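You operate a simulated robot arm through the tools that you are given. There is no shell and no other tool. Be economical: measure what you need, move in short steps, check, and stop when the job is done.

The job below is to be done with a simulated robot arm. You get a single attempt, and the scene is never put back.

JOB
Warm the sensor from mark F on the rack to 80 C in the oven.
Fine: door shut while it heats; dial to OFF once the display shows it; the sensor lags it by some seconds and stays inside. Set down upright: yellow top sensor.
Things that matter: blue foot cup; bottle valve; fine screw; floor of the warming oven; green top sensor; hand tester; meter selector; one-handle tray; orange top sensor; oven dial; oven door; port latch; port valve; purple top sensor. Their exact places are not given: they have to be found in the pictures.

The check looks at the end state, three seconds after you hand in, the way a careful person would. Anything else that was tipped, shoved, dropped, spilled or broken makes it a failure.

ROBOT AND FRAMES
A 6-joint arm with a two-finger parallel gripper on a trunk, on a base that drives. Base frame: it is fixed to the floor where the robot stands at the start and does not move with it; the origin is under the middle of the robot, x ahead of it, y to its left, z up; the surface under the hand at the start is at about z = 800. Readings come in mm, rad, newtons and seconds.
With the tool pointing down near the work surface it reaches from about 320 to 840 mm from the robot's upright axis, wherever it stands. Its first joint turns from -2.007 to 2.007 rad. Places, roughly: bottle valve [800, -2500, 1000]; fine screw [500, -1900, 900]; floor of the warming oven [800, -100, 800]; hand tester [500, -2250, 750]; meter selector [700, -600, 900]; oven dial [700, -200, 1100]; oven door [600, -100, 900]; port latch [500, -800, 900]; port valve [600, -1000, 900]; regulator knob [600, -2500, 1000]; release valve [600, -2000, 900]; span knob [600, -1600, 1000]; stand valve [600, -1300, 900]; supply valve [600, -1200, 900]; warming oven [800, -100, 1000]; white tip brush [250, -1500, 750]. Payload 3.43 kg.
The TCP is the grasp point between the finger pads, 34 mm short of the fingertips. In the tool frame z runs along the fingers and y along their closing line. Largest opening 128 mm; finger width 24, thickness 12; the body of the gripper, 48 by 130 mm, starts 96 mm behind the TCP.
Orientation is that of the tool frame in the base frame, as [roll, pitch, yaw] about the fixed x, y, z axes, in that order (R = Rz(yaw) Ry(pitch) Rx(roll)). With the fingers straight down and closing along the base's y, the tool's x points along the base's -x, its y along +y and its z along -z.

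CONTROLS
- The arm moves only by the tool play_rows. Its argument "moves" is a list of rows, each an object of numbers (a shift or turn left out is 0, a gripper value left out holds the last): "x", "y", "z": the shift along the tool's x, y, z in units of 100 mm (1.0 is 100 mm); "ax", "ay", "az": the turn, a rotation vector about the tool's x, y, z in units of 180 degrees (1.0 is 180 degrees). In form: [{"x": .., "y": .., "z": .., "ax": .., "ay": .., "az": ..}, ...]. A call has 1 to 20 rows; each row is the pose to reach, as a shift and turn from the pose commanded when the call began, along the tool's axes at that moment. "gripper" is the opening in per cent of the stroke, from 0 (shut) to 100 (fully open), set as the call begins (left out, the last holds). A call with a number of a shift or a turn outside -1 to 1 is refused whole. Rows are played at 5 a second. More than 50 mm and 0.15 rad between two rows, or a gripper value outside its range, and nothing of the call is played. A pose out of reach is approached as far as the arm can. The call stops where the force on the tool passes 40 N (or 10 N more than at its start, if that is more) or the arm is blocked; 0.2 s more then pass. Each finger travels about 108 mm/s and halts on what it meets, pressing with about 32 N; the grip force reading is that of the motor and also rises with nothing between the fingers. The clock runs only during rows and for 0.2 s after the last one: add rows that repeat a pose to give the fingers time. The reply holds the time, the measured pose of the TCP, the force on the tool along the base axes, the opening and the grip force, in the units named above and with some noise, with the torque about the TCP (base axes, N m) and any sound that the robot's microphone picked up.
- Cameras (640 x 400 px; columns grow to the right, rows downward): "scene" is now at [-18.8, 140.5, 1478.9]; the picture's right is [-0.65, -0.76, 0.00], its down [-0.36, 0.31, -0.88] and it looks along [0.67, -0.57, -0.47] (base axes); focal length 214 px, centre (320, 200). "wrist" rides on the gripper at [76, -11, -160] in the tool frame; the picture's right is [0.15, 0.99, 0.00], its down [-0.88, 0.13, -0.46] and it looks along [-0.45, 0.07, 0.89] (tool axes); focal length 234 px, centre (320, 200).
- snapshot(camera): a new picture of that camera. The clock stands still meanwhile.
- lift_body(by): slides the trunk up (or, below 0, down) by that many mm; the arm and the scene camera ride with it, the base frame stays. It gives what a move gives, with no picture.
- base_move(legs): drives the robot by 1 to 6 legs, each [ahead, turn to the left] in mm and rad, along the robot's own axes; the way and the turn of a leg run together, so that a leg with both is an arc; at most 1500 mm and 3.142 rad a leg. The arm and the cameras ride along, it lands a little off, and it stops where it bumps. It gives what a move gives.
- aim_head(pan, tilt): turns the head with the scene camera to pan (to the left, within 1.798 rad either way) and tilt (down, from -0.506 to 1.204), counted from straight ahead of the robot. It gives what a move gives.
- probe_pixels(camera, pixels): for up to 12 pixels [column, row] of the newest picture of that camera ("zoom" is the newest enlarged one), the place [x, y, z] in the base frame of the surface seen there, good to about 2 mm, but the place of the scene camera against the robot may be out by one fixed shift of up to 18 mm in any direction. The clock stands still meanwhile.
- close_up(camera, box): a new picture of the part [left, top, right, bottom] of that camera's present view, enlarged. The clock stands still meanwhile.
- job_done(): hands the job in; it is judged then, once.

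Go step by step. Measure first, check grasps and placings, and put right what went wrong. The budget is 80 turns and 52 pictures, counting those below and the enlarged ones. Unless the task says otherwise, let go and move clear before handing in, and close with one line.

The tools are called after "Call:" as name(argument=value, ...) on one line, values as JSON. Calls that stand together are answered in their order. play_rows: Moves the arm, as the interface text tells. Its arguments: {"type":"object","properties":{"moves":{"type":"array"},"gripper":{"type":"number"}},"required":["moves"]} The other tools are called the same way: lift_body (by) slides the trunk up or down; base_move (legs) drives the base; aim_head (pan, tilt) turns the head that bears the scene camera; snapshot (camera) takes a picture; probe_pixels (camera, pixels) gives the place of the surface under pixels of a picture; close_up (camera, box) takes an enlarged picture of a part of a camera's view; job_done () hands the job in.

At the start:

```text
t: 0.0
tcp_pos: [469.1, 99.5, 1377.7]
tcp_rot: [3.141, 0.002, 3.141]
force: [-0.4, -0.3, -0.2]
moment: [-0.01, 0.01, 0.0]
finger_gap: 127.9
grasp_force: 0.1
trunk travel left (down, up): [-725.0, 65.0]
robot x, y, heading: [-1.9, -1.3, 0.001]
head pan, tilt: [-0.702, 0.492]
```

scene: 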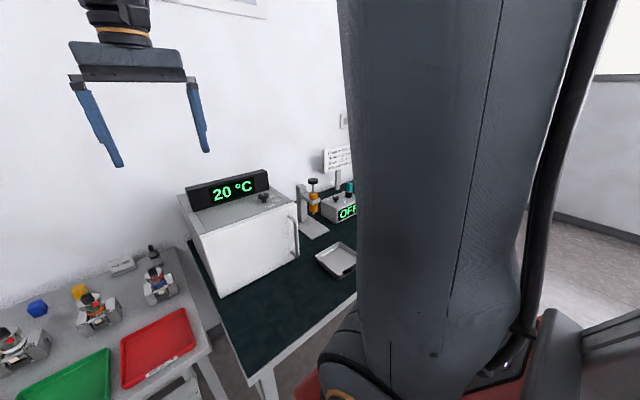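
wrist: 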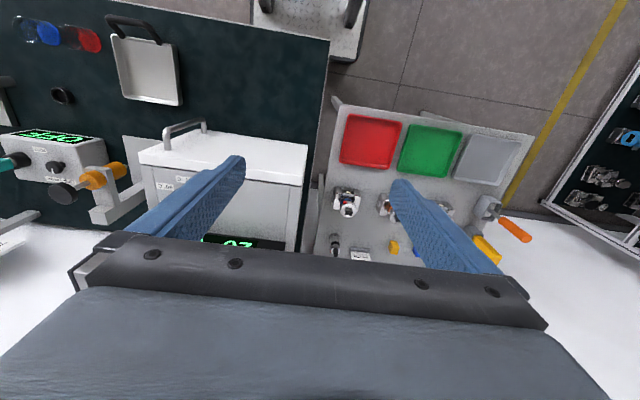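

The first pictures show the oven ahead with its display at 20 °C (scene pixel 232,190) and a table with trays to its left, but no rack yet. I'll pan the head to look for it.

Call:
aim_head(pan=0.6, tilt=0.6)

Call:
snapshot(camera="scene")

```text
t: 1.5
tcp_pos: [469.0, 100.0, 1376.9]
tcp_rot: [-3.141, 0.002, 3.141]
force: [-0.3, 0.3, 1.0]
moment: [0.0, 0.0, 0.01]
finger_gap: 127.7
grasp_force: 0.1
trunk travel left (down, up): [-725.0, 65.0]
robot x, y, heading: [-1.3, -0.5, 0.002]
head pan, tilt: [0.6, 0.6]
```

```text
49 pictures are left
```

scene: 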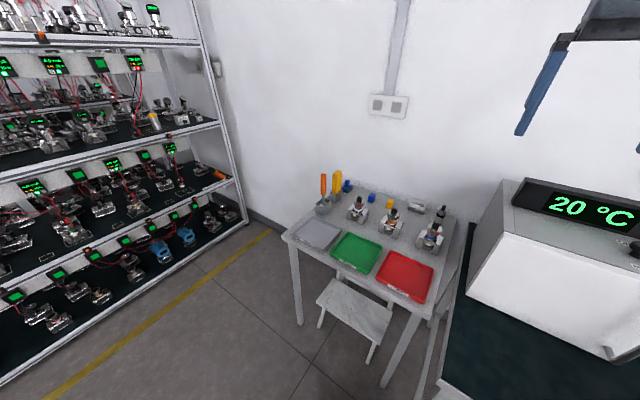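

No coloured-top sensors here, only shelving and a side table. The listed things run along y from 0 to -2500, so I'll look right.

Call:
aim_head(pan=-1.3, tilt=0.5)

Call:
snapshot(camera="scene")

Call:
aim_head(pan=-0.25, tilt=0.6)

Call:
snapshot(camera="scene")

```text
t: 3.3
tcp_pos: [469.5, 100.0, 1377.3]
tcp_rot: [-3.141, 0.003, 3.141]
force: [0.0, -0.5, -0.9]
moment: [0.01, 0.04, 0.01]
finger_gap: 128.0
grasp_force: 0.0
trunk travel left (down, up): [-725.0, 65.0]
robot x, y, heading: [2.1, -4.6, -0.0]
head pan, tilt: [-1.3, 0.499]
```

```text
48 pictures are left
```

scene: 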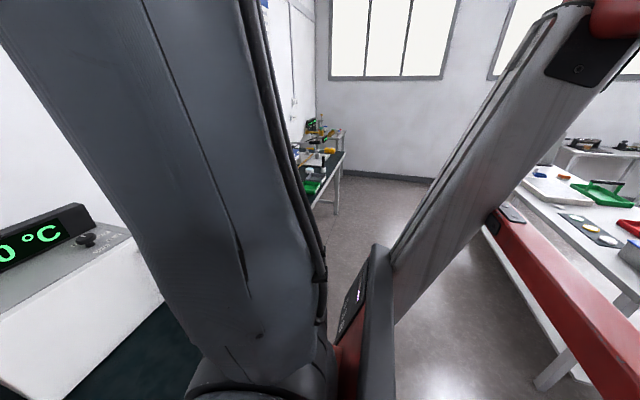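

```text
t: 4.6
tcp_pos: [470.5, 99.3, 1377.8]
tcp_rot: [3.142, 0.002, 3.141]
force: [0.0, 0.5, -0.5]
moment: [0.02, -0.03, 0.0]
finger_gap: 128.0
grasp_force: 0.1
trunk travel left (down, up): [-725.0, 65.0]
robot x, y, heading: [0.8, -1.5, -0.002]
head pan, tilt: [-0.25, 0.6]
```

```text
47 pictures are left
```

scene: 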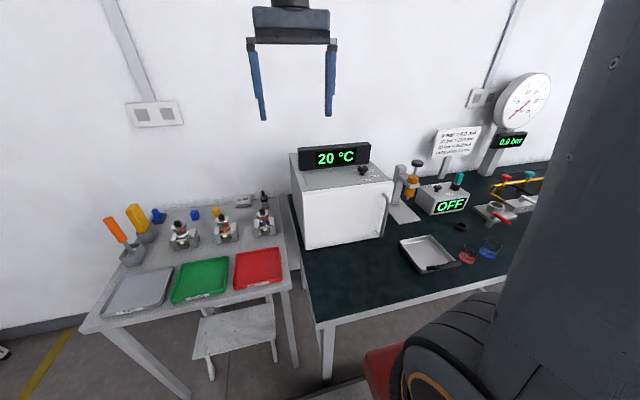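

The bench continues to the right, hidden behind the arm. Turning the robot right so the bench lies on its left will give a clear view.

Call:
base_move(legs=[[0, -1.5]])

Call:
aim_head(pan=0.6, tilt=0.5)

Call:
snapshot(camera="scene")

```text
t: 7.2
tcp_pos: [366.1, -222.8, 1377.8]
tcp_rot: [-3.141, 0.004, 2.359]
force: [0.2, 1.6, -0.3]
moment: [-0.17, 0.1, -0.02]
finger_gap: 127.7
grasp_force: 0.0
trunk travel left (down, up): [-725.0, 65.0]
robot x, y, heading: [-47.3, 31.5, -0.611]
head pan, tilt: [-0.25, 0.6]
stopped in leg 1: the robot was blocked; the commanded pose is now the measured one
```

```text
t: 8.3
tcp_pos: [363.3, -223.1, 1377.8]
tcp_rot: [-3.14, 0.001, 2.358]
force: [0.1, -0.1, 0.8]
moment: [-0.01, -0.03, -0.03]
finger_gap: 127.8
grasp_force: 0.0
trunk travel left (down, up): [-725.0, 65.0]
robot x, y, heading: [-45.0, 25.0, -0.612]
head pan, tilt: [0.6, 0.499]
```

```text
46 pictures are left
```

scene: 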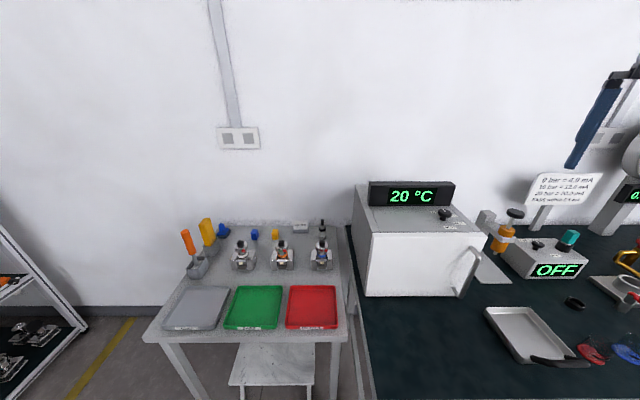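

The turn stopped at heading -0.61 because the base bumped. I'll check behind to the right before backing up.

Call:
aim_head(pan=-1.79, tilt=0.7)

Call:
snapshot(camera="scene")

Call:
aim_head(pan=0.0, tilt=1.1)

Call:
snapshot(camera="scene")

```text
t: 10.5
tcp_pos: [364.7, -223.8, 1376.6]
tcp_rot: [-3.141, 0.002, 2.359]
force: [0.8, -0.5, 0.2]
moment: [-0.02, 0.04, 0.02]
finger_gap: 127.8
grasp_force: 0.1
trunk travel left (down, up): [-725.0, 65.0]
robot x, y, heading: [-44.6, 27.2, -0.608]
head pan, tilt: [-1.791, 0.7]
```

```text
45 pictures are left
```

scene: 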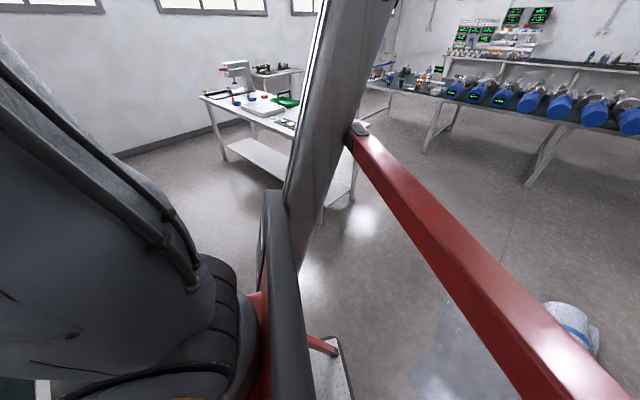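

```text
t: 12.3
tcp_pos: [364.9, -224.3, 1377.4]
tcp_rot: [-3.141, 0.002, 2.359]
force: [0.1, 0.0, -0.3]
moment: [-0.01, -0.02, -0.01]
finger_gap: 128.0
grasp_force: 0.0
trunk travel left (down, up): [-725.0, 65.0]
robot x, y, heading: [-44.8, 29.0, -0.614]
head pan, tilt: [0.0, 1.1]
```

```text
44 pictures are left
```

scene: 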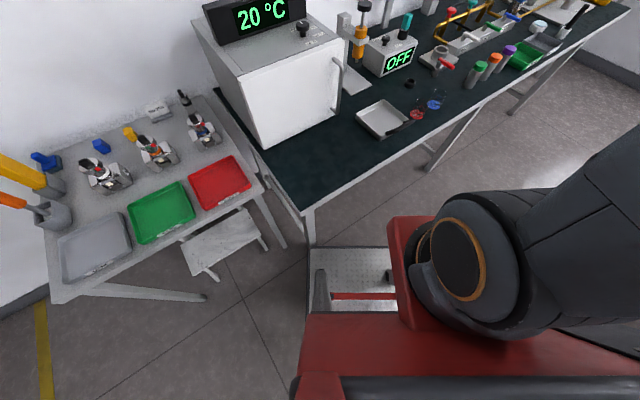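

The sensors show at the upper right: coloured tops around (480,70)–(540,27). I'll zoom in on that area and measure.

Call:
close_up(camera="scene", box=[400, 0, 640, 150])

Call:
probe_pixels(camera="scene", pixels=[[480, 67], [494, 61], [508, 51], [525, 55], [442, 55], [300, 28], [335, 75], [270, 145], [306, 215], [255, 40], [590, 20], [350, 180]])

```text
2.67 times, centred on (520, 75) of scene
```

zoom: 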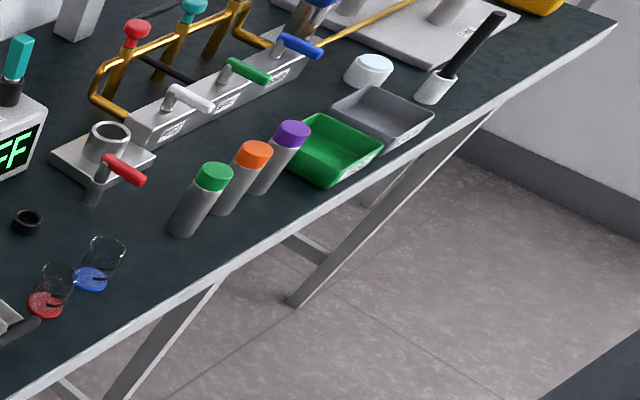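

```text
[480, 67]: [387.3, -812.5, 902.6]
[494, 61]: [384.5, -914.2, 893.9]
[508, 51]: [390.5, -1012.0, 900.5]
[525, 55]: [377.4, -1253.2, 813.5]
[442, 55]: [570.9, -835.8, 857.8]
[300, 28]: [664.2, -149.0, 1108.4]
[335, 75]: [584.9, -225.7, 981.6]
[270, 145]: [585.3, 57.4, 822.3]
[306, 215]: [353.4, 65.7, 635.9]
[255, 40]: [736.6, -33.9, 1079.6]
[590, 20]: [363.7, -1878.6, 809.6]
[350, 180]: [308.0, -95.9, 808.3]
```

The green, orange and purple sensors stand at x≈388, y≈-812, -913 and -1012, with tops at z≈900. I don't see a yellow one or the rack with marks yet, so I'll back away from the bench, turn to face -y and look around.

Call:
base_move(legs=[[-350, 0], [0, -0.95]])

Call:
aim_head(pan=0.45, tilt=0.45)

Call:
snapshot(camera="scene")

```text
t: 16.9
tcp_pos: [-275.6, -275.5, 1377.4]
tcp_rot: [-3.139, 0.003, 1.471]
force: [1.4, -0.3, 0.6]
moment: [-0.03, 0.14, 0.01]
finger_gap: 128.1
grasp_force: 0.2
trunk travel left (down, up): [-725.0, 65.0]
robot x, y, heading: [-329.3, 204.1, -1.361]
head pan, tilt: [0.0, 1.1]
stopped in leg 2: the robot was blocked; the commanded pose is now the measured one
```

```text
t: 17.9
tcp_pos: [-276.1, -276.2, 1378.1]
tcp_rot: [3.141, 0.004, 1.47]
force: [0.2, 0.0, -0.2]
moment: [0.01, -0.02, -0.02]
finger_gap: 128.1
grasp_force: 0.1
trunk travel left (down, up): [-725.0, 65.0]
robot x, y, heading: [-331.4, 207.5, -1.356]
head pan, tilt: [0.45, 0.45]
```

```text
42 pictures are left
```

scene: 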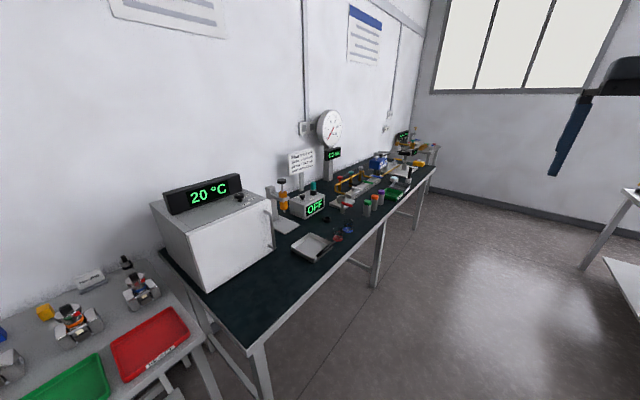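

The whole bench is visible now, so I'll zoom in on the far part.

Call:
close_up(camera="scene", box=[280, 110, 460, 222])

Call:
probe_pixels(camera="scene", pixels=[[630, 215], [260, 350], [430, 172], [380, 175], [410, 150], [620, 300]])

```text
3.56 times, centred on (370, 166) of scene
```

zoom: 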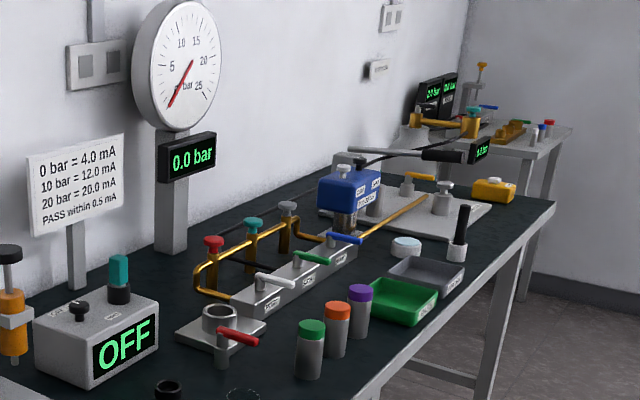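

```text
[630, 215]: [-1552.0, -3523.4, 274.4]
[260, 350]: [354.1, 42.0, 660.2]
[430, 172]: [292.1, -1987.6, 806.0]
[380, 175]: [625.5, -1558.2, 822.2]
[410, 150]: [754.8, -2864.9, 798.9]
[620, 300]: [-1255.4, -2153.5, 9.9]
```

No lettered rack is visible on this bench. I'll drive forward to clear the tail and survey the rest of the room.

Call:
base_move(legs=[[500, 0], [0, -0.5]])

Call:
aim_head(pan=0.9, tilt=0.75)

Call:
snapshot(camera="scene")

Call:
aim_head(pan=-1.1, tilt=0.3)

Call:
snapshot(camera="scene")

```text
t: 22.2
tcp_pos: [-420.8, -713.0, 1377.2]
tcp_rot: [3.14, 0.003, 0.95]
force: [0.3, -0.4, 0.0]
moment: [-0.04, -0.03, 0.02]
finger_gap: 127.7
grasp_force: 0.1
trunk travel left (down, up): [-725.0, 65.0]
robot x, y, heading: [-230.5, -268.9, -1.874]
head pan, tilt: [0.45, 0.45]
```

```text
t: 23.1
tcp_pos: [-422.0, -711.9, 1377.3]
tcp_rot: [3.141, 0.003, 0.95]
force: [0.5, -0.4, 0.4]
moment: [0.0, 0.03, 0.02]
finger_gap: 127.8
grasp_force: 0.1
trunk travel left (down, up): [-725.0, 65.0]
robot x, y, heading: [-228.8, -267.3, -1.872]
head pan, tilt: [0.901, 0.75]
```

```text
40 pictures are left
```

scene: 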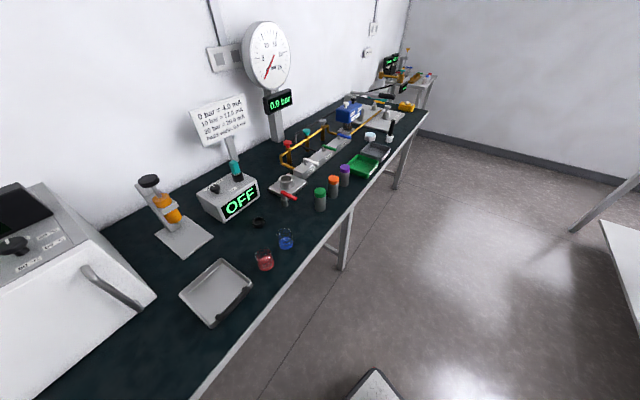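

```text
t: 25.1
tcp_pos: [-419.9, -711.0, 1376.6]
tcp_rot: [-3.141, 0.003, 0.948]
force: [0.2, -0.1, 0.0]
moment: [0.02, 0.03, -0.01]
finger_gap: 128.1
grasp_force: 0.1
trunk travel left (down, up): [-725.0, 65.0]
robot x, y, heading: [-228.0, -267.2, -1.875]
head pan, tilt: [-1.1, 0.3]
```

```text
39 pictures are left
```

scene: 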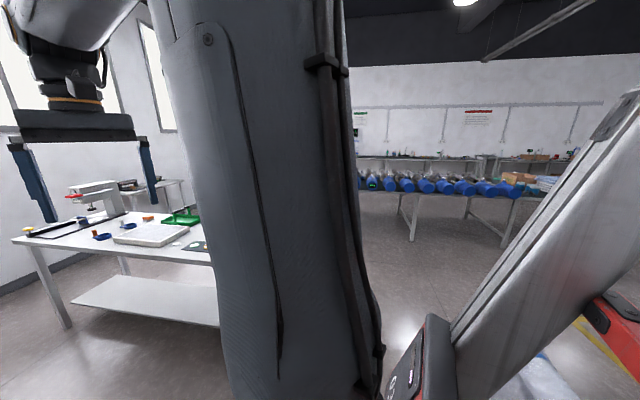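

The rest of the room seems to be backdrop. I'll look closely at the sensors for letter marks.

Call:
aim_head(pan=0.75, tilt=0.55)

Call:
close_up(camera="scene", box=[230, 110, 390, 210])

```text
t: 26.9
tcp_pos: [-420.3, -710.8, 1378.0]
tcp_rot: [-3.141, 0.003, 0.95]
force: [-1.3, -0.1, 0.5]
moment: [-0.01, -0.01, 0.0]
finger_gap: 127.9
grasp_force: 0.1
trunk travel left (down, up): [-725.0, 65.0]
robot x, y, heading: [-230.5, -267.2, -1.882]
head pan, tilt: [0.75, 0.55]
```

```text
4.00 times, centred on (310, 160) of scene
```

zoom: 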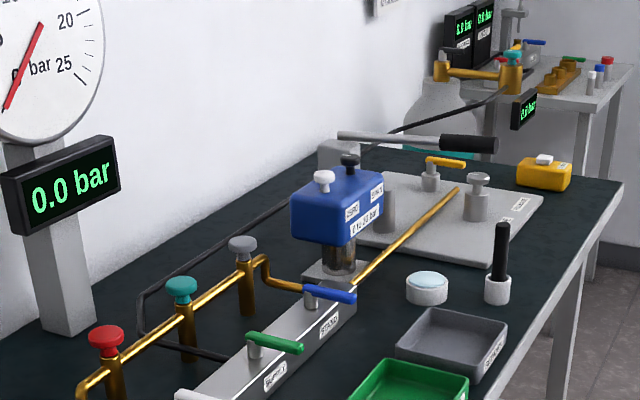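

That box missed them; I'll re-aim at the three sensors themselves.

Call:
close_up(camera="scene", box=[230, 190, 390, 290])

```text
4.00 times, centred on (310, 240) of scene
```

zoom: 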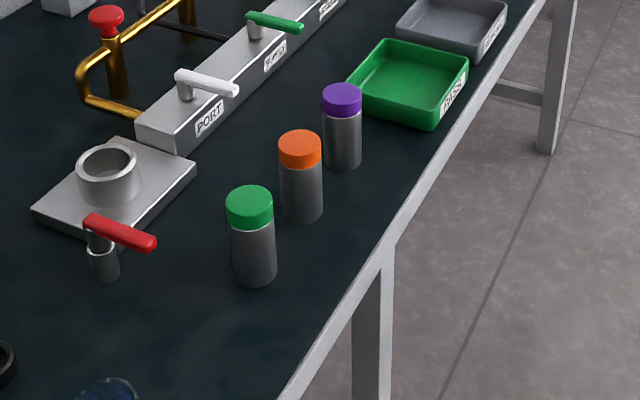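

There are no marks by these three. The tall shelf at the left had a yellow-topped tube, near (152,122) in the left view, so it may be the rack. I'll turn back and look at it.

Call:
base_move(legs=[[0, 1.9]])

Call:
aim_head(pan=1.0, tilt=0.4)

Call:
snapshot(camera="scene")

```text
t: 31.7
tcp_pos: [246.5, -337.3, 1377.4]
tcp_rot: [3.141, 0.003, 2.786]
force: [0.8, 0.5, 0.6]
moment: [0.0, 0.01, -0.05]
finger_gap: 128.0
grasp_force: 0.0
trunk travel left (down, up): [-725.0, 65.0]
robot x, y, heading: [-228.9, -270.4, -0.047]
head pan, tilt: [0.75, 0.55]
```

```text
t: 32.5
tcp_pos: [246.4, -336.5, 1377.4]
tcp_rot: [3.141, 0.001, 2.785]
force: [-0.2, 0.2, 0.2]
moment: [0.02, -0.01, -0.03]
finger_gap: 128.0
grasp_force: 0.0
trunk travel left (down, up): [-725.0, 65.0]
robot x, y, heading: [-231.6, -268.6, -0.044]
head pan, tilt: [1.0, 0.4]
```

```text
36 pictures are left
```

scene: 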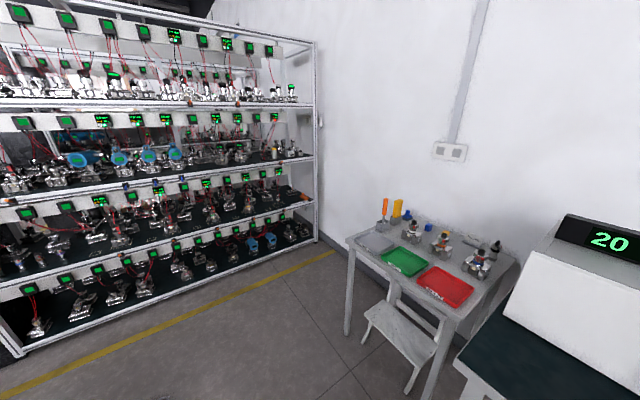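

The shelf's right end near (275,150) has a yellow-looking tube; I'll zoom in there.

Call:
close_up(camera="scene", box=[176, 100, 336, 200])

Call:
probe_pixels(camera="scene", pixels=[[275, 150], [272, 158], [300, 160], [250, 190], [290, 205], [60, 190], [330, 255], [240, 160]])

```text
4.00 times, centred on (256, 150) of scene
```

zoom: 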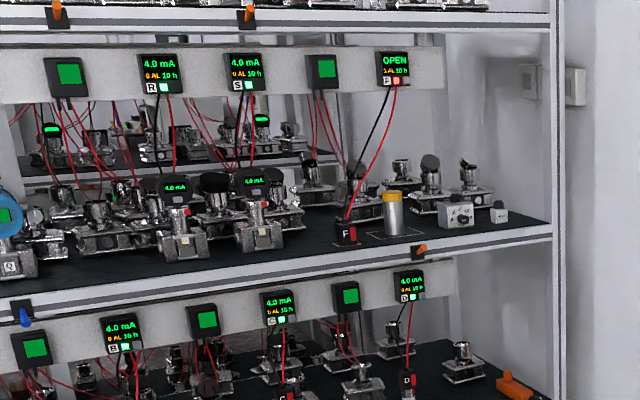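

```text
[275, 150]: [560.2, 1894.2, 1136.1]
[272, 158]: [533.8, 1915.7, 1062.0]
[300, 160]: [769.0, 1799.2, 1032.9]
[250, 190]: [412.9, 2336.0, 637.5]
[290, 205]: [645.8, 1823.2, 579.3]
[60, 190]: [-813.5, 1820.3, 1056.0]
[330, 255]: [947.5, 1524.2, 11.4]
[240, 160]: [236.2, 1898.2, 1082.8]
```

Found it: the yellow-topped sensor stands by the F plug on the shelf at about (560, 1894), top z≈1136, shelf z≈1035. Next I'll look at the oven's dial and handle before planning.

Call:
aim_head(pan=0.2, tilt=0.5)

Call:
snapshot(camera="scene")

```text
t: 33.6
tcp_pos: [245.8, -337.2, 1376.6]
tcp_rot: [-3.141, 0.003, 2.783]
force: [-0.3, 0.5, 0.4]
moment: [0.01, 0.02, 0.01]
finger_gap: 127.8
grasp_force: 0.2
trunk travel left (down, up): [-725.0, 65.0]
robot x, y, heading: [-231.5, -270.4, -0.044]
head pan, tilt: [0.201, 0.499]
```

```text
34 pictures are left
```

scene: 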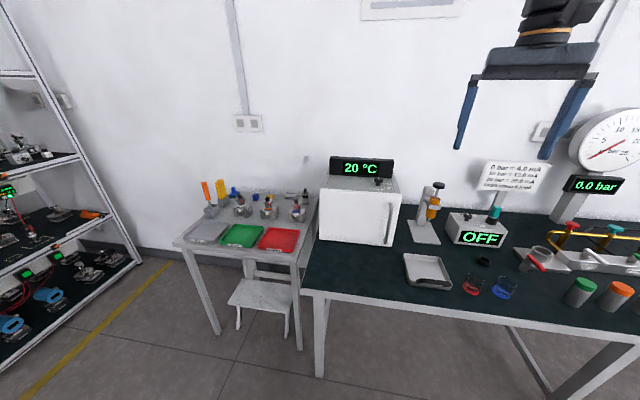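

Call:
close_up(camera="scene", box=[305, 150, 417, 250])

Call:
probe_pixels(camera="scene", pixels=[[378, 181], [320, 200], [320, 238], [398, 200], [390, 246], [388, 220], [388, 205], [388, 240], [350, 215], [340, 186], [395, 183], [360, 168]])

```text
4.00 times, centred on (361, 200) of scene
```

zoom: 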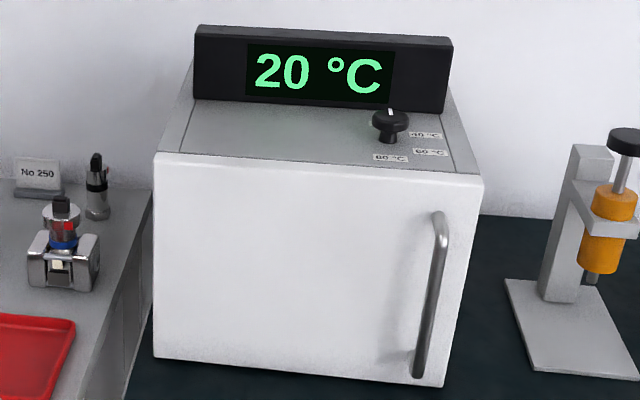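

```text
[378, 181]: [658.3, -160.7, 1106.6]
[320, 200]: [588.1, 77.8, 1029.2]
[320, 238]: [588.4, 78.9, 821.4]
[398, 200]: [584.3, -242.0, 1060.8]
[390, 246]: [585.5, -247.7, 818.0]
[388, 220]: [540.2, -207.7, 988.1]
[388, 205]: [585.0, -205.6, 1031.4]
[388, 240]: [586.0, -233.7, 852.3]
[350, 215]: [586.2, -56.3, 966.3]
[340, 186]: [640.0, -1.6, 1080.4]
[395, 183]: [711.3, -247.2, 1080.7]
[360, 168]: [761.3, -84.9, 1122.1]
```

The dial sits at about (660,-160,1107), marked 40/60/80 °C clockwise with its white pointer to the back (OFF). The door handle is a vertical bar near (540,-207, 860–1030), hinged on the left. I'll turn the wrist so the camera ends up on top when the tool points forward.

Call:
play_rows(moves=[{"az": 0.0443}, {"az": 0.0886}, {"az": 0.133}, {"az": 0.1773}, {"az": 0.2216}, {"az": 0.266}, {"az": 0.3103}, {"az": 0.3546}, {"az": 0.399}, {"az": 0.4433}, {"az": 0.4876}, {"az": 0.532}, {"az": 0.5763}, {"az": 0.6206}, {"az": 0.665}, {"az": 0.7093}, {"az": 0.7536}, {"az": 0.798}, {"az": 0.8423}, {"az": 0.8866}], gripper=60)

Call:
close_up(camera="scene", box=[360, 160, 408, 190])

```text
t: 37.8
tcp_pos: [245.8, -337.2, 1379.0]
tcp_rot: [3.14, -0.002, -0.004]
force: [-0.9, -0.1, -0.3]
moment: [0.04, 0.01, 0.0]
finger_gap: 76.9
grasp_force: 0.0
trunk travel left (down, up): [-725.0, 65.0]
robot x, y, heading: [-227.4, -265.4, -0.041]
head pan, tilt: [0.201, 0.499]
```

```text
13.33 times, centred on (384, 175) of scene
```

zoom: 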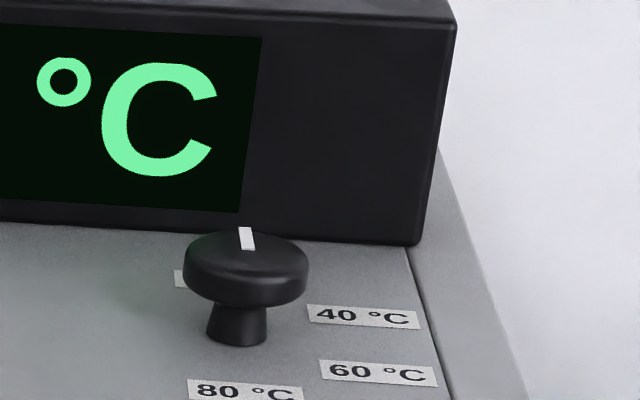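

The wrist turn worked. I'll probe the label positions around the knob, then pitch the tool forward while moving to line up with the handle.

Call:
probe_pixels(camera="zoom", pixels=[[246, 268], [247, 232], [365, 316], [380, 373], [245, 390], [179, 278], [186, 270], [305, 270], [240, 340]])

Call:
play_rows(moves=[{"ay": -0.0443, "z": 0.1}, {"ay": -0.0886, "z": 0.2}, {"ay": -0.133, "z": 0.3}, {"ay": -0.1773, "z": 0.4}, {"ay": -0.2216, "z": 0.5}, {"ay": -0.266, "z": 0.6}, {"ay": -0.3103, "z": 0.6}, {"ay": -0.3546, "z": 0.6}, {"ay": -0.399, "z": 0.6}, {"ay": -0.4433, "z": 0.6}, {"ay": -0.4876, "z": 0.6}, {"ay": -0.5, "z": 0.6}])

```text
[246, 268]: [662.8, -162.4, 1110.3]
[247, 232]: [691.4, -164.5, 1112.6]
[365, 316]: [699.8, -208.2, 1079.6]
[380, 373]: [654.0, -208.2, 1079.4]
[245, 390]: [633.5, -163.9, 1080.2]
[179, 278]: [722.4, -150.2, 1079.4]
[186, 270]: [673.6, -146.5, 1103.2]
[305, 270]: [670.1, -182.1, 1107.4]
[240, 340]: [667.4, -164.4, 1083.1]
```

```text
t: 40.4
tcp_pos: [73.9, -351.5, 1129.2]
tcp_rot: [-2.171, 1.51, 0.989]
force: [0.0, 0.3, -0.5]
moment: [0.0, 0.02, -0.01]
finger_gap: 76.8
grasp_force: 0.2
out of reach, approached as far as the arm can: row 4, 5, 6, 7, 8, 9, 10, 11, 12
trunk travel left (down, up): [-725.0, 65.0]
robot x, y, heading: [-230.3, -269.9, -0.04]
head pan, tilt: [0.201, 0.499]
```

I pitched the wrong way (tool pointing back, z ≈ -X), so I'll reverse it through straight-down while moving forward and up.

Call:
play_rows(moves=[{"ay": 0.0443, "x": -0.2, "z": -0.2}, {"ay": 0.0886, "x": -0.4, "z": -0.4}, {"ay": 0.133, "x": -0.6, "z": -0.6}, {"ay": 0.1773, "x": -0.8, "z": -0.8}, {"ay": 0.2216, "x": -1, "z": -1}, {"ay": 0.266, "x": -1, "z": -1}, {"ay": 0.3103, "x": -1, "z": -1}, {"ay": 0.3546, "x": -1, "z": -1}, {"ay": 0.399, "x": -1, "z": -1}, {"ay": 0.4433, "x": -1, "z": -1}, {"ay": 0.4876, "x": -1, "z": -1}, {"ay": 0.5, "x": -1, "z": -1}])

```text
t: 43.0
tcp_pos: [174.1, -360.9, 1224.5]
tcp_rot: [-3.09, -0.036, 0.017]
force: [0.0, 0.5, -0.2]
moment: [0.03, 0.0, -0.01]
finger_gap: 76.6
grasp_force: 0.0
trunk travel left (down, up): [-725.0, 65.0]
robot x, y, heading: [-231.7, -272.8, -0.045]
head pan, tilt: [0.201, 0.499]
```

Back to straight down. Now pitching forward with the correct sign, moving toward the handle.

Call:
play_rows(moves=[{"ay": 0.0443, "x": 0.1, "y": -0.1}, {"ay": 0.0886, "x": 0.2, "y": -0.2}, {"ay": 0.133, "x": 0.3, "y": -0.3}, {"ay": 0.1773, "x": 0.4, "y": -0.4}, {"ay": 0.2216, "x": 0.5, "y": -0.5}, {"ay": 0.266, "x": 0.6, "y": -0.6}, {"ay": 0.3103, "x": 0.7, "y": -0.7}, {"ay": 0.3546, "x": 0.8, "y": -0.8}, {"ay": 0.399, "x": 0.9, "y": -0.9}, {"ay": 0.4433, "x": 1, "y": -1}, {"ay": 0.49, "x": 1, "y": -1}, {"ay": 0.5, "x": 1, "y": -1}], gripper=50)

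Call:
snapshot(camera="wrist")

```text
t: 45.6
tcp_pos: [348.5, -323.4, 1245.1]
tcp_rot: [-0.988, -1.513, -2.099]
force: [-0.1, 0.0, -0.1]
moment: [-0.01, -0.03, 0.03]
finger_gap: 64.0
grasp_force: 0.1
out of reach, approached as far as the arm can: row 5, 6, 7, 8, 9, 10, 11, 12
trunk travel left (down, up): [-725.0, 65.0]
robot x, y, heading: [-231.6, -265.8, -0.043]
head pan, tilt: [0.201, 0.499]
```

```text
31 pictures are left
```

wrist: 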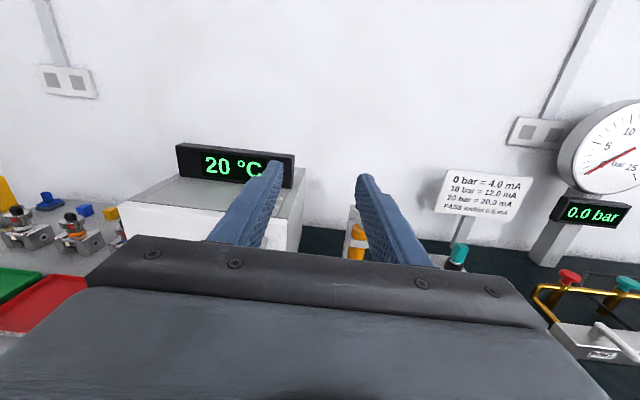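

The tool now points forward with the camera on top. I'll lower the trunk to bring the TCP down to handle height.

Call:
lift_body(by=-290)

Call:
snapshot(camera="wrist")

```text
t: 48.5
tcp_pos: [428.0, -326.4, 956.3]
tcp_rot: [-1.001, -1.514, -2.083]
force: [0.1, 0.5, 0.4]
moment: [0.03, -0.03, -0.01]
finger_gap: 64.1
grasp_force: 0.0
trunk travel left (down, up): [-435.0, 355.0]
robot x, y, heading: [-225.9, -267.3, -0.044]
head pan, tilt: [0.201, 0.499]
```

```text
30 pictures are left
```

wrist: 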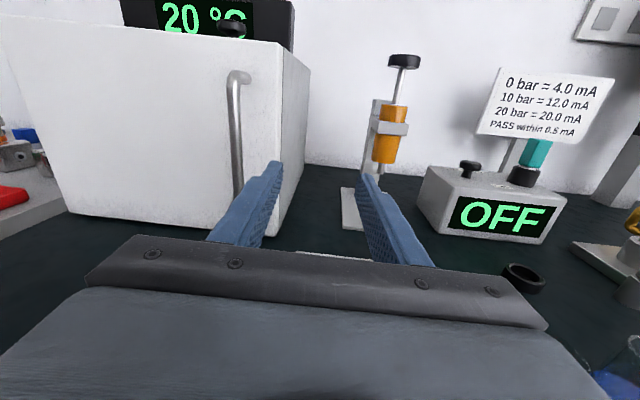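

The handle bar is clear at (237,75)–(238,190); I'll probe it with the wrist camera.

Call:
probe_pixels(camera="wrist", pixels=[[235, 100], [237, 140], [238, 180], [240, 77], [285, 60], [275, 235], [68, 205], [200, 150], [300, 250], [30, 200]])

```text
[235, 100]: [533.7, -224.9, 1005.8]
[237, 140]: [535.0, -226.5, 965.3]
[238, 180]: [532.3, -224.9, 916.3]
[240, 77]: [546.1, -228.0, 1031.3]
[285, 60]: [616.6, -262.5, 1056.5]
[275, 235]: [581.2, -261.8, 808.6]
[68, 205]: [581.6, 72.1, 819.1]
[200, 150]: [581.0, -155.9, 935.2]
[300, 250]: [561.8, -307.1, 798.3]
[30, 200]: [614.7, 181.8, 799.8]
```

The bar's front surface is at x≈533, y≈-226 and the door face at x≈581, so the scene camera reads about 14 mm high in y. I'll sidestep to line up first.

Call:
play_rows(moves=[{"y": -0.3, "x": -0.05}, {"y": -0.6, "x": -0.1}, {"y": -0.93, "x": -0.14}, {"y": -0.93, "x": -0.14}])

```text
t: 49.5
tcp_pos: [429.5, -298.2, 952.1]
tcp_rot: [-1.067, -1.517, -1.968]
force: [-0.4, 0.3, 0.0]
moment: [0.0, 0.0, 0.02]
finger_gap: 64.0
grasp_force: 0.0
out of reach, approached as far as the arm can: row 1, 2, 3, 4
trunk travel left (down, up): [-435.0, 355.0]
robot x, y, heading: [-230.8, -268.9, -0.044]
head pan, tilt: [0.201, 0.499]
```

Sideways reach is limited in this arm posture, and it improved when the trunk was lower. I'll back off 300 mm clear of the bench, lower the trunk, then raise the tool relative to it.

Call:
base_move(legs=[[-300, 0]])

Call:
lift_body(by=-200)

Call:
play_rows(moves=[{"x": 0.3}, {"x": 0.6}, {"x": 1.0}, {"x": 1.0}])

Call:
play_rows(moves=[{"x": 0.3}, {"x": 0.6}, {"x": 1.0}, {"x": 1.0}])

```text
t: 51.6
tcp_pos: [131.8, -288.2, 951.8]
tcp_rot: [-1.065, -1.517, -1.978]
force: [0.4, 0.3, 0.4]
moment: [0.0, 0.02, -0.02]
finger_gap: 63.8
grasp_force: 0.0
trunk travel left (down, up): [-435.0, 355.0]
robot x, y, heading: [-527.7, -255.9, -0.043]
head pan, tilt: [0.201, 0.499]
```

```text
t: 53.8
tcp_pos: [188.0, -290.8, 753.1]
tcp_rot: [-1.066, -1.516, -1.974]
force: [0.4, 0.1, -1.0]
moment: [-0.02, -0.03, -0.02]
finger_gap: 63.9
grasp_force: 0.0
trunk travel left (down, up): [-235.0, 555.0]
robot x, y, heading: [-527.1, -257.3, -0.048]
head pan, tilt: [0.201, 0.499]
```

```text
t: 54.8
tcp_pos: [188.5, -295.2, 851.3]
tcp_rot: [-1.074, -1.517, -1.965]
force: [-0.1, 0.6, 1.0]
moment: [0.02, 0.03, 0.02]
finger_gap: 63.8
grasp_force: 0.0
trunk travel left (down, up): [-235.0, 555.0]
robot x, y, heading: [-527.6, -254.5, -0.042]
head pan, tilt: [0.201, 0.499]
```

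```text
t: 55.8
tcp_pos: [183.2, -299.5, 951.9]
tcp_rot: [-1.069, -1.516, -1.969]
force: [0.3, -0.5, -1.0]
moment: [-0.02, 0.06, 0.02]
finger_gap: 64.2
grasp_force: 0.0
trunk travel left (down, up): [-235.0, 555.0]
robot x, y, heading: [-529.4, -253.3, -0.051]
head pan, tilt: [0.201, 0.499]
```

Now the moves are reached (the trunk slide is inclined, about 56 mm forward per 200 down). I'll straighten the tool and shift in +y to line up with the handle.

Call:
play_rows(moves=[{"y": -0.25, "ax": -0.006, "ay": -0.003, "az": -0.005}, {"y": -0.5, "ax": -0.012, "ay": -0.006, "az": -0.01}, {"y": -0.75, "ax": -0.018, "ay": -0.0095, "az": -0.0153}, {"y": -0.75, "ax": -0.018, "ay": -0.0095, "az": -0.0153}])

```text
t: 56.8
tcp_pos: [171.7, -265.6, 961.9]
tcp_rot: [-3.131, -1.559, 0.061]
force: [0.1, 0.5, 0.5]
moment: [0.01, 0.01, -0.01]
finger_gap: 64.3
grasp_force: 0.0
out of reach, approached as far as the arm can: row 2, 3, 4
trunk travel left (down, up): [-235.0, 555.0]
robot x, y, heading: [-528.7, -255.5, -0.047]
head pan, tilt: [0.201, 0.499]
```

The arm reaches fine only to the right of its centre plane, so I'll reposition the base further +y and keep the handle and the door's arc on the robot's right. The space at x < 200 is clear.

Call:
base_move(legs=[[0, 1.618], [420, 0], [0, -1.571]])

Call:
play_rows(moves=[{"y": 0.3}, {"y": 0.65}, {"y": 1.0}, {"y": 1.0}])

Call:
play_rows(moves=[{"y": 0.3}, {"y": 0.65}, {"y": 1.0}, {"y": 1.0}])

Call:
play_rows(moves=[{"y": 0.3}, {"y": 0.65}, {"y": 1.0}, {"y": 1.0}])

```text
t: 63.2
tcp_pos: [-540.5, 846.2, 961.7]
tcp_rot: [3.127, -1.558, 1.699]
force: [-0.9, 1.2, 0.2]
moment: [0.0, 0.01, 0.03]
finger_gap: 63.8
grasp_force: 0.1
trunk travel left (down, up): [-235.0, 555.0]
robot x, y, heading: [-518.4, 147.5, 1.571]
head pan, tilt: [0.201, 0.499]
stopped in leg 2: the robot was blocked; the commanded pose is now the measured one
```

```text
t: 64.2
tcp_pos: [-442.1, 858.1, 963.0]
tcp_rot: [-3.114, -1.559, 1.656]
force: [-0.4, 0.1, -0.3]
moment: [0.0, 0.02, -0.01]
finger_gap: 64.0
grasp_force: 0.0
trunk travel left (down, up): [-235.0, 555.0]
robot x, y, heading: [-519.3, 149.4, 1.564]
head pan, tilt: [0.201, 0.499]
```

```text
t: 65.2
tcp_pos: [-341.2, 868.8, 959.3]
tcp_rot: [-3.085, -1.559, 1.627]
force: [-0.6, -0.3, -0.4]
moment: [-0.02, 0.02, 0.02]
finger_gap: 64.1
grasp_force: 0.1
trunk travel left (down, up): [-235.0, 555.0]
robot x, y, heading: [-519.0, 147.9, 1.569]
head pan, tilt: [0.201, 0.499]
```

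```text
t: 66.2
tcp_pos: [-243.1, 882.1, 962.2]
tcp_rot: [-3.105, -1.558, 1.65]
force: [-1.1, 0.5, -0.1]
moment: [0.0, 0.01, 0.02]
finger_gap: 64.3
grasp_force: 0.0
trunk travel left (down, up): [-235.0, 555.0]
robot x, y, heading: [-515.3, 144.7, 1.569]
head pan, tilt: [0.201, 0.499]
```

The base stopped at y≈147 against something. I'll look down ahead to see what it is.

Call:
aim_head(pan=0.35, tilt=0.95)

Call:
snapshot(camera="scene")

```text
t: 67.1
tcp_pos: [-243.7, 881.6, 963.1]
tcp_rot: [-3.112, -1.559, 1.655]
force: [-0.4, -0.2, -0.6]
moment: [-0.02, 0.0, 0.03]
finger_gap: 64.3
grasp_force: 0.0
trunk travel left (down, up): [-235.0, 555.0]
robot x, y, heading: [-523.9, 147.0, 1.57]
head pan, tilt: [0.351, 0.949]
```

```text
29 pictures are left
```

scene: 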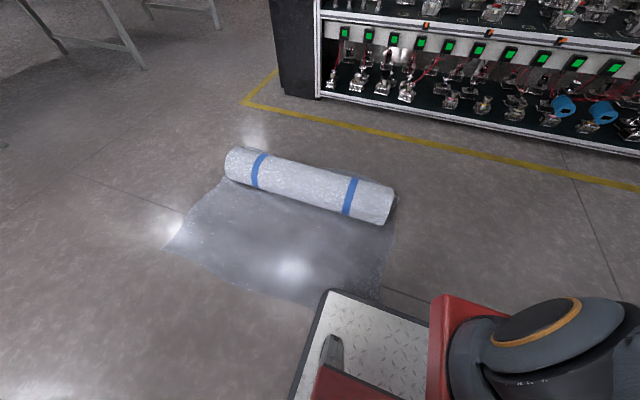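

A roll of wrap with its sheet lies on the floor, and the front platform touches the sheet's edge. I'll measure its extent and the base's front.

Call:
probe_pixels(camera="scene", pixels=[[168, 248], [228, 165], [393, 205], [378, 305], [325, 295], [300, 395], [430, 310], [600, 180], [250, 100], [340, 300]])

```text
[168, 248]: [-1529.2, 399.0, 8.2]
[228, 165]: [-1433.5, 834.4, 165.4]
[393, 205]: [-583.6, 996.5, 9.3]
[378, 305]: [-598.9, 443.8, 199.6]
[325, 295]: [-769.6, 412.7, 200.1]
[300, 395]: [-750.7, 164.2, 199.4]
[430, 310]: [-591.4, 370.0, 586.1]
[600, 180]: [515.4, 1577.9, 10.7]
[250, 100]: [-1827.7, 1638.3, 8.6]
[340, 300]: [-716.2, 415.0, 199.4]
```

The base half-width is about 245 mm, its front is about 265 mm ahead, and the sheet ends at x≈-590. I'll raise the tool, back off, and go to about (-310,145) facing the oven.

Call:
play_rows(moves=[{"x": 0.35}, {"x": 0.7}, {"x": 1.0}, {"x": 1.0}])

Call:
base_move(legs=[[-120, 0], [0, -1.07], [240, 0], [0, -0.5]])

```text
t: 68.1
tcp_pos: [-242.9, 884.2, 1062.9]
tcp_rot: [-3.123, -1.558, 1.665]
force: [0.6, -0.7, -0.2]
moment: [0.0, -0.01, 0.01]
finger_gap: 63.9
grasp_force: 0.0
trunk travel left (down, up): [-235.0, 555.0]
robot x, y, heading: [-521.2, 144.4, 1.573]
head pan, tilt: [0.351, 0.949]
```

```text
t: 74.9
tcp_pos: [424.8, -154.6, 1062.2]
tcp_rot: [-3.113, -1.558, 0.067]
force: [0.4, 0.8, 0.9]
moment: [0.0, 0.01, 0.01]
finger_gap: 63.9
grasp_force: 0.0
trunk travel left (down, up): [-235.0, 555.0]
robot x, y, heading: [-307.7, 133.7, -0.018]
head pan, tilt: [0.351, 0.949]
```

The robot is at (-308,134), heading ≈0. I'll straighten the yaw and align with the handle height and position.

Call:
play_rows(moves=[{"y": 0.2, "x": -0.33, "ax": -0.01}, {"y": 0.4, "x": -0.66, "ax": -0.02}, {"y": 0.65, "x": -1.0, "ax": -0.03}, {"y": 0.65, "x": -1.0, "ax": -0.03}])

Call:
snapshot(camera="wrist")

Call:
probe_pixels(camera="wrist", pixels=[[320, 60], [320, 100], [320, 130]])

```text
t: 75.9
tcp_pos: [431.0, -216.3, 962.3]
tcp_rot: [3.064, -1.558, 0.083]
force: [-0.8, -0.4, -0.1]
moment: [-0.02, 0.03, -0.01]
finger_gap: 64.3
grasp_force: 0.1
trunk travel left (down, up): [-235.0, 555.0]
robot x, y, heading: [-310.6, 134.2, -0.019]
head pan, tilt: [0.351, 0.949]
```

```text
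28 pictures are left
```

wrist: 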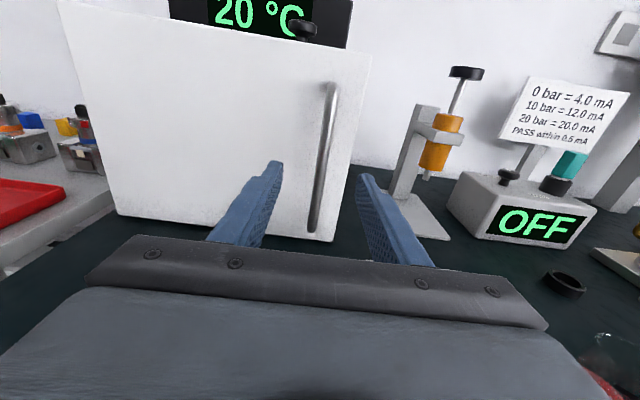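

```text
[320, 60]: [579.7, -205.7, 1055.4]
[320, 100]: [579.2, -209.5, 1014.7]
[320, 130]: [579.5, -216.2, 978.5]
```

The handle shows between the fingers at (325,150). I'll verify it and move in so the bar sits between the pads, then close.

Call:
probe_pixels(camera="wrist", pixels=[[328, 110], [322, 160], [315, 205]])

Call:
play_rows(moves=[{"y": 0.05, "z": 0.25}, {"y": 0.1, "z": 0.5}, {"y": 0.1, "z": 0.8}, {"y": 0.1, "z": 1.0}, {"y": 0.1, "z": 1.0}])

Call:
play_rows(moves=[{"z": 0}, {"z": 0}, {"z": 0}, {"z": 0}], gripper=0)

```text
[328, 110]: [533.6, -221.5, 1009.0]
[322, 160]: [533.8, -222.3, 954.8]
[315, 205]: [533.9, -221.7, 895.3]
```

```text
t: 77.1
tcp_pos: [530.2, -228.0, 962.3]
tcp_rot: [3.086, -1.558, 0.059]
force: [0.1, -1.1, -0.4]
moment: [-0.01, -0.03, 0.0]
finger_gap: 64.0
grasp_force: 0.0
trunk travel left (down, up): [-235.0, 555.0]
robot x, y, heading: [-307.7, 134.2, -0.019]
head pan, tilt: [0.351, 0.949]
```

```text
t: 77.8
tcp_pos: [532.5, -220.7, 962.5]
tcp_rot: [2.977, -1.56, 0.184]
force: [-5.9, 12.1, 0.6]
moment: [0.15, -0.05, 0.2]
finger_gap: 14.0
grasp_force: 45.1
trunk travel left (down, up): [-235.0, 555.0]
robot x, y, heading: [-311.7, 134.0, -0.013]
head pan, tilt: [0.351, 0.949]
stopped in row 3: the force on the tool passed its limit at 42 N (the readings are from after the stop); the commanded pose is now the measured one
```

The bar is gripped (14 mm gap). Now I'll pull it along the door's arc.

Call:
play_rows(moves=[{"z": -0.12, "y": -0.02}, {"z": -0.25, "y": -0.05}, {"z": -0.37, "y": -0.08}, {"z": -0.5, "y": -0.12}, {"z": -0.62, "y": -0.165}, {"z": -0.74, "y": -0.215}, {"z": -0.86, "y": -0.27}, {"z": -0.97, "y": -0.33}])

```text
t: 78.9
tcp_pos: [480.7, -207.3, 962.7]
tcp_rot: [2.912, -1.557, 0.255]
force: [3.6, 9.2, -0.6]
moment: [0.34, 0.36, 0.14]
finger_gap: 13.8
grasp_force: 45.0
trunk travel left (down, up): [-235.0, 555.0]
robot x, y, heading: [-307.5, 130.9, -0.006]
head pan, tilt: [0.351, 0.949]
stopped in row 5: the force on the tool passed its limit at 41 N (the readings are from after the stop); the commanded pose is now the measured one
```

The door is opening along the predicted arc (-52,+13). I'll loosen the grip a little so the bar can turn between the pads, and continue.

Call:
play_rows(moves=[{"z": -0.0}, {"z": -0.11, "y": -0.045}, {"z": -0.22, "y": -0.09}, {"z": -0.335, "y": -0.145}, {"z": -0.45, "y": -0.2}, {"z": -0.56, "y": -0.265}, {"z": -0.67, "y": -0.33}, {"z": -0.78, "y": -0.41}, {"z": -0.88, "y": -0.49}], gripper=15)

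```text
t: 80.9
tcp_pos: [391.1, -159.7, 963.6]
tcp_rot: [2.913, -1.56, 0.251]
force: [0.7, -0.5, -0.2]
moment: [0.02, -0.02, -0.01]
finger_gap: 19.2
grasp_force: 0.1
trunk travel left (down, up): [-235.0, 555.0]
robot x, y, heading: [-303.4, 133.4, -0.005]
head pan, tilt: [0.351, 0.949]
```

The force is near zero, so the bar may have slipped out of the loosened fingers. Checking.

Call:
snapshot(camera="wrist")

Call:
probe_pixels(camera="wrist", pixels=[[320, 60], [320, 120], [320, 160]])

```text
27 pictures are left
```

wrist: 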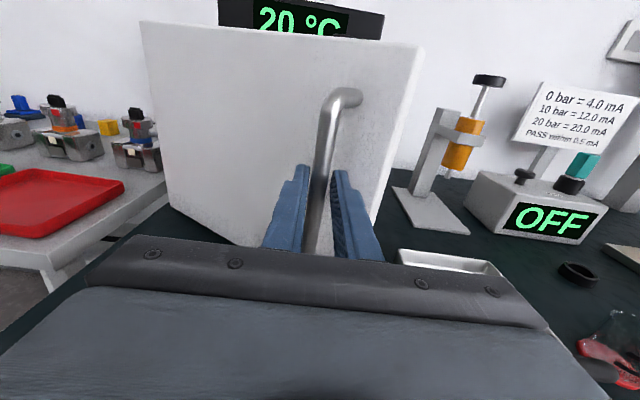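

```text
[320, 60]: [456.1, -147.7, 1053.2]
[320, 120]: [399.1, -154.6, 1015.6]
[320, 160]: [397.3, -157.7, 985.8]
```

The bar is still between the fingers at about (404,-157), with the door about 30° open. I'll carry on along the arc; the motion is increasingly sideways, where the fingers push the bar directly.

Call:
play_rows(moves=[{"z": 0.08}, {"z": 0.0, "y": -0.08}, {"z": -0.1, "y": -0.17}, {"z": -0.2, "y": -0.26}, {"z": -0.29, "y": -0.36}, {"z": -0.37, "y": -0.46}, {"z": -0.45, "y": -0.56}, {"z": -0.53, "y": -0.665}, {"z": -0.6, "y": -0.77}, {"z": -0.66, "y": -0.885}, {"z": -0.72, "y": -1.0}, {"z": -0.72, "y": -1.0}], gripper=12)

```text
t: 83.5
tcp_pos: [318.6, -62.8, 965.1]
tcp_rot: [2.975, -1.56, 0.188]
force: [0.1, -0.1, 0.8]
moment: [0.0, 0.0, -0.03]
finger_gap: 15.3
grasp_force: 0.1
trunk travel left (down, up): [-235.0, 555.0]
robot x, y, heading: [-308.7, 131.6, -0.009]
head pan, tilt: [0.351, 0.949]
```

Call:
play_rows(moves=[{"z": -0.05, "y": -0.12}, {"z": -0.1, "y": -0.24}, {"z": -0.14, "y": -0.36}, {"z": -0.18, "y": -0.48}, {"z": -0.22, "y": -0.6}, {"z": -0.25, "y": -0.73}, {"z": -0.265, "y": -0.86}, {"z": -0.28, "y": -0.99}, {"z": -0.28, "y": -0.99}])

Call:
snapshot(camera="wrist")

```text
t: 84.7
tcp_pos: [325.6, -43.2, 949.0]
tcp_rot: [0.699, -1.567, 2.457]
force: [-29.2, -9.5, 7.6]
moment: [0.47, 0.49, 0.85]
finger_gap: 20.1
grasp_force: 4.5
out of reach, approached as far as the arm can: row 1, 2, 3, 4, 5
trunk travel left (down, up): [-235.0, 555.0]
robot x, y, heading: [-306.3, 132.5, -0.013]
head pan, tilt: [0.351, 0.949]
stopped in row 5: the force on the tool passed its limit at 46 N (the readings are from after the stop); the commanded pose is now the measured one
```

```text
26 pictures are left
```

wrist: 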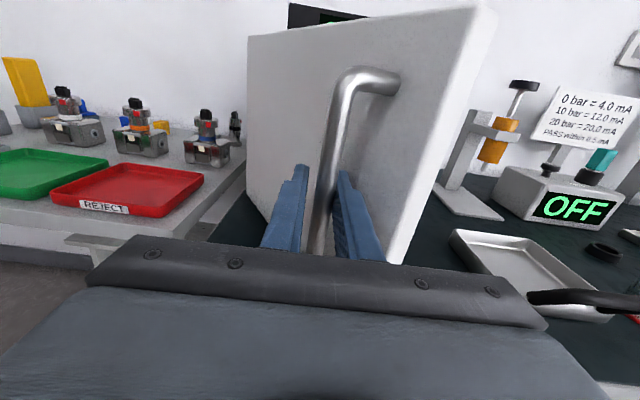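

The bar can't go further with the arm this close in, and the door is about 58° open. I'll let go, back the base off, then push the door wider from its inner side.

Call:
play_rows(moves=[{"z": 0}, {"z": 0}], gripper=20)

Call:
base_move(legs=[[-160, 0]])

Call:
play_rows(moves=[{"y": 0.35}, {"y": 0.7}, {"y": 1.0}, {"y": 1.0}], gripper=0)

Call:
play_rows(moves=[{"y": 0.3}, {"y": 0.6}, {"y": 0.8}, {"y": 0.8}])

Call:
snapshot(camera="wrist")

```text
t: 85.2
tcp_pos: [324.4, -40.3, 949.7]
tcp_rot: [1.314, -1.566, 1.846]
force: [-18.1, -2.7, 12.9]
moment: [0.28, -0.08, 1.23]
finger_gap: 27.3
grasp_force: 1.6
trunk travel left (down, up): [-235.0, 555.0]
robot x, y, heading: [-309.4, 132.4, -0.011]
head pan, tilt: [0.351, 0.949]
```

```text
t: 86.7
tcp_pos: [170.5, -37.7, 948.8]
tcp_rot: [2.014, -1.567, 1.147]
force: [-0.2, -0.4, 0.4]
moment: [0.02, 0.02, 0.0]
finger_gap: 25.6
grasp_force: 0.0
trunk travel left (down, up): [-235.0, 555.0]
robot x, y, heading: [-467.1, 134.1, -0.005]
head pan, tilt: [0.351, 0.949]
```

```text
t: 87.7
tcp_pos: [175.9, -138.3, 946.6]
tcp_rot: [1.976, -1.567, 1.185]
force: [-0.1, 1.2, -0.2]
moment: [-0.01, 0.01, 0.02]
finger_gap: 0.0
grasp_force: 32.4
trunk travel left (down, up): [-235.0, 555.0]
robot x, y, heading: [-465.2, 133.2, -0.008]
head pan, tilt: [0.351, 0.949]
```

```text
t: 88.7
tcp_pos: [174.7, -220.2, 951.1]
tcp_rot: [1.968, -1.568, 1.194]
force: [-0.5, -1.2, -1.1]
moment: [-0.01, 0.02, 0.01]
finger_gap: 0.0
grasp_force: 31.9
trunk travel left (down, up): [-235.0, 555.0]
robot x, y, heading: [-462.8, 132.3, -0.005]
head pan, tilt: [0.351, 0.949]
```

```text
25 pictures are left
```

wrist: 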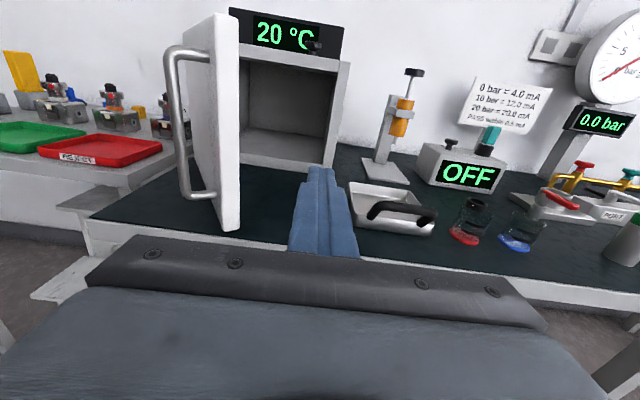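

The door looks wide open already, seen nearly edge-on at (230,120), with the interior visible. I'll measure the door edge and the oven floor.

Call:
probe_pixels(camera="wrist", pixels=[[222, 120], [230, 200], [237, 150], [260, 145], [300, 150], [325, 150], [290, 135], [290, 100], [338, 110], [250, 60], [245, 160], [340, 80]])

```text
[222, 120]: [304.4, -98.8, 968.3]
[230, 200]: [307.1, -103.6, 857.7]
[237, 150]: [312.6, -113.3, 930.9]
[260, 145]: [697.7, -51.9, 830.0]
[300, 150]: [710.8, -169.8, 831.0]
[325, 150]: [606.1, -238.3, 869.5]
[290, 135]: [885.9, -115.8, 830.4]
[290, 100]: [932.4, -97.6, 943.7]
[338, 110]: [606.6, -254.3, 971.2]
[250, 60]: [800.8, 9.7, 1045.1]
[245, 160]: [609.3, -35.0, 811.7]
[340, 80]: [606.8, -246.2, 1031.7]
```

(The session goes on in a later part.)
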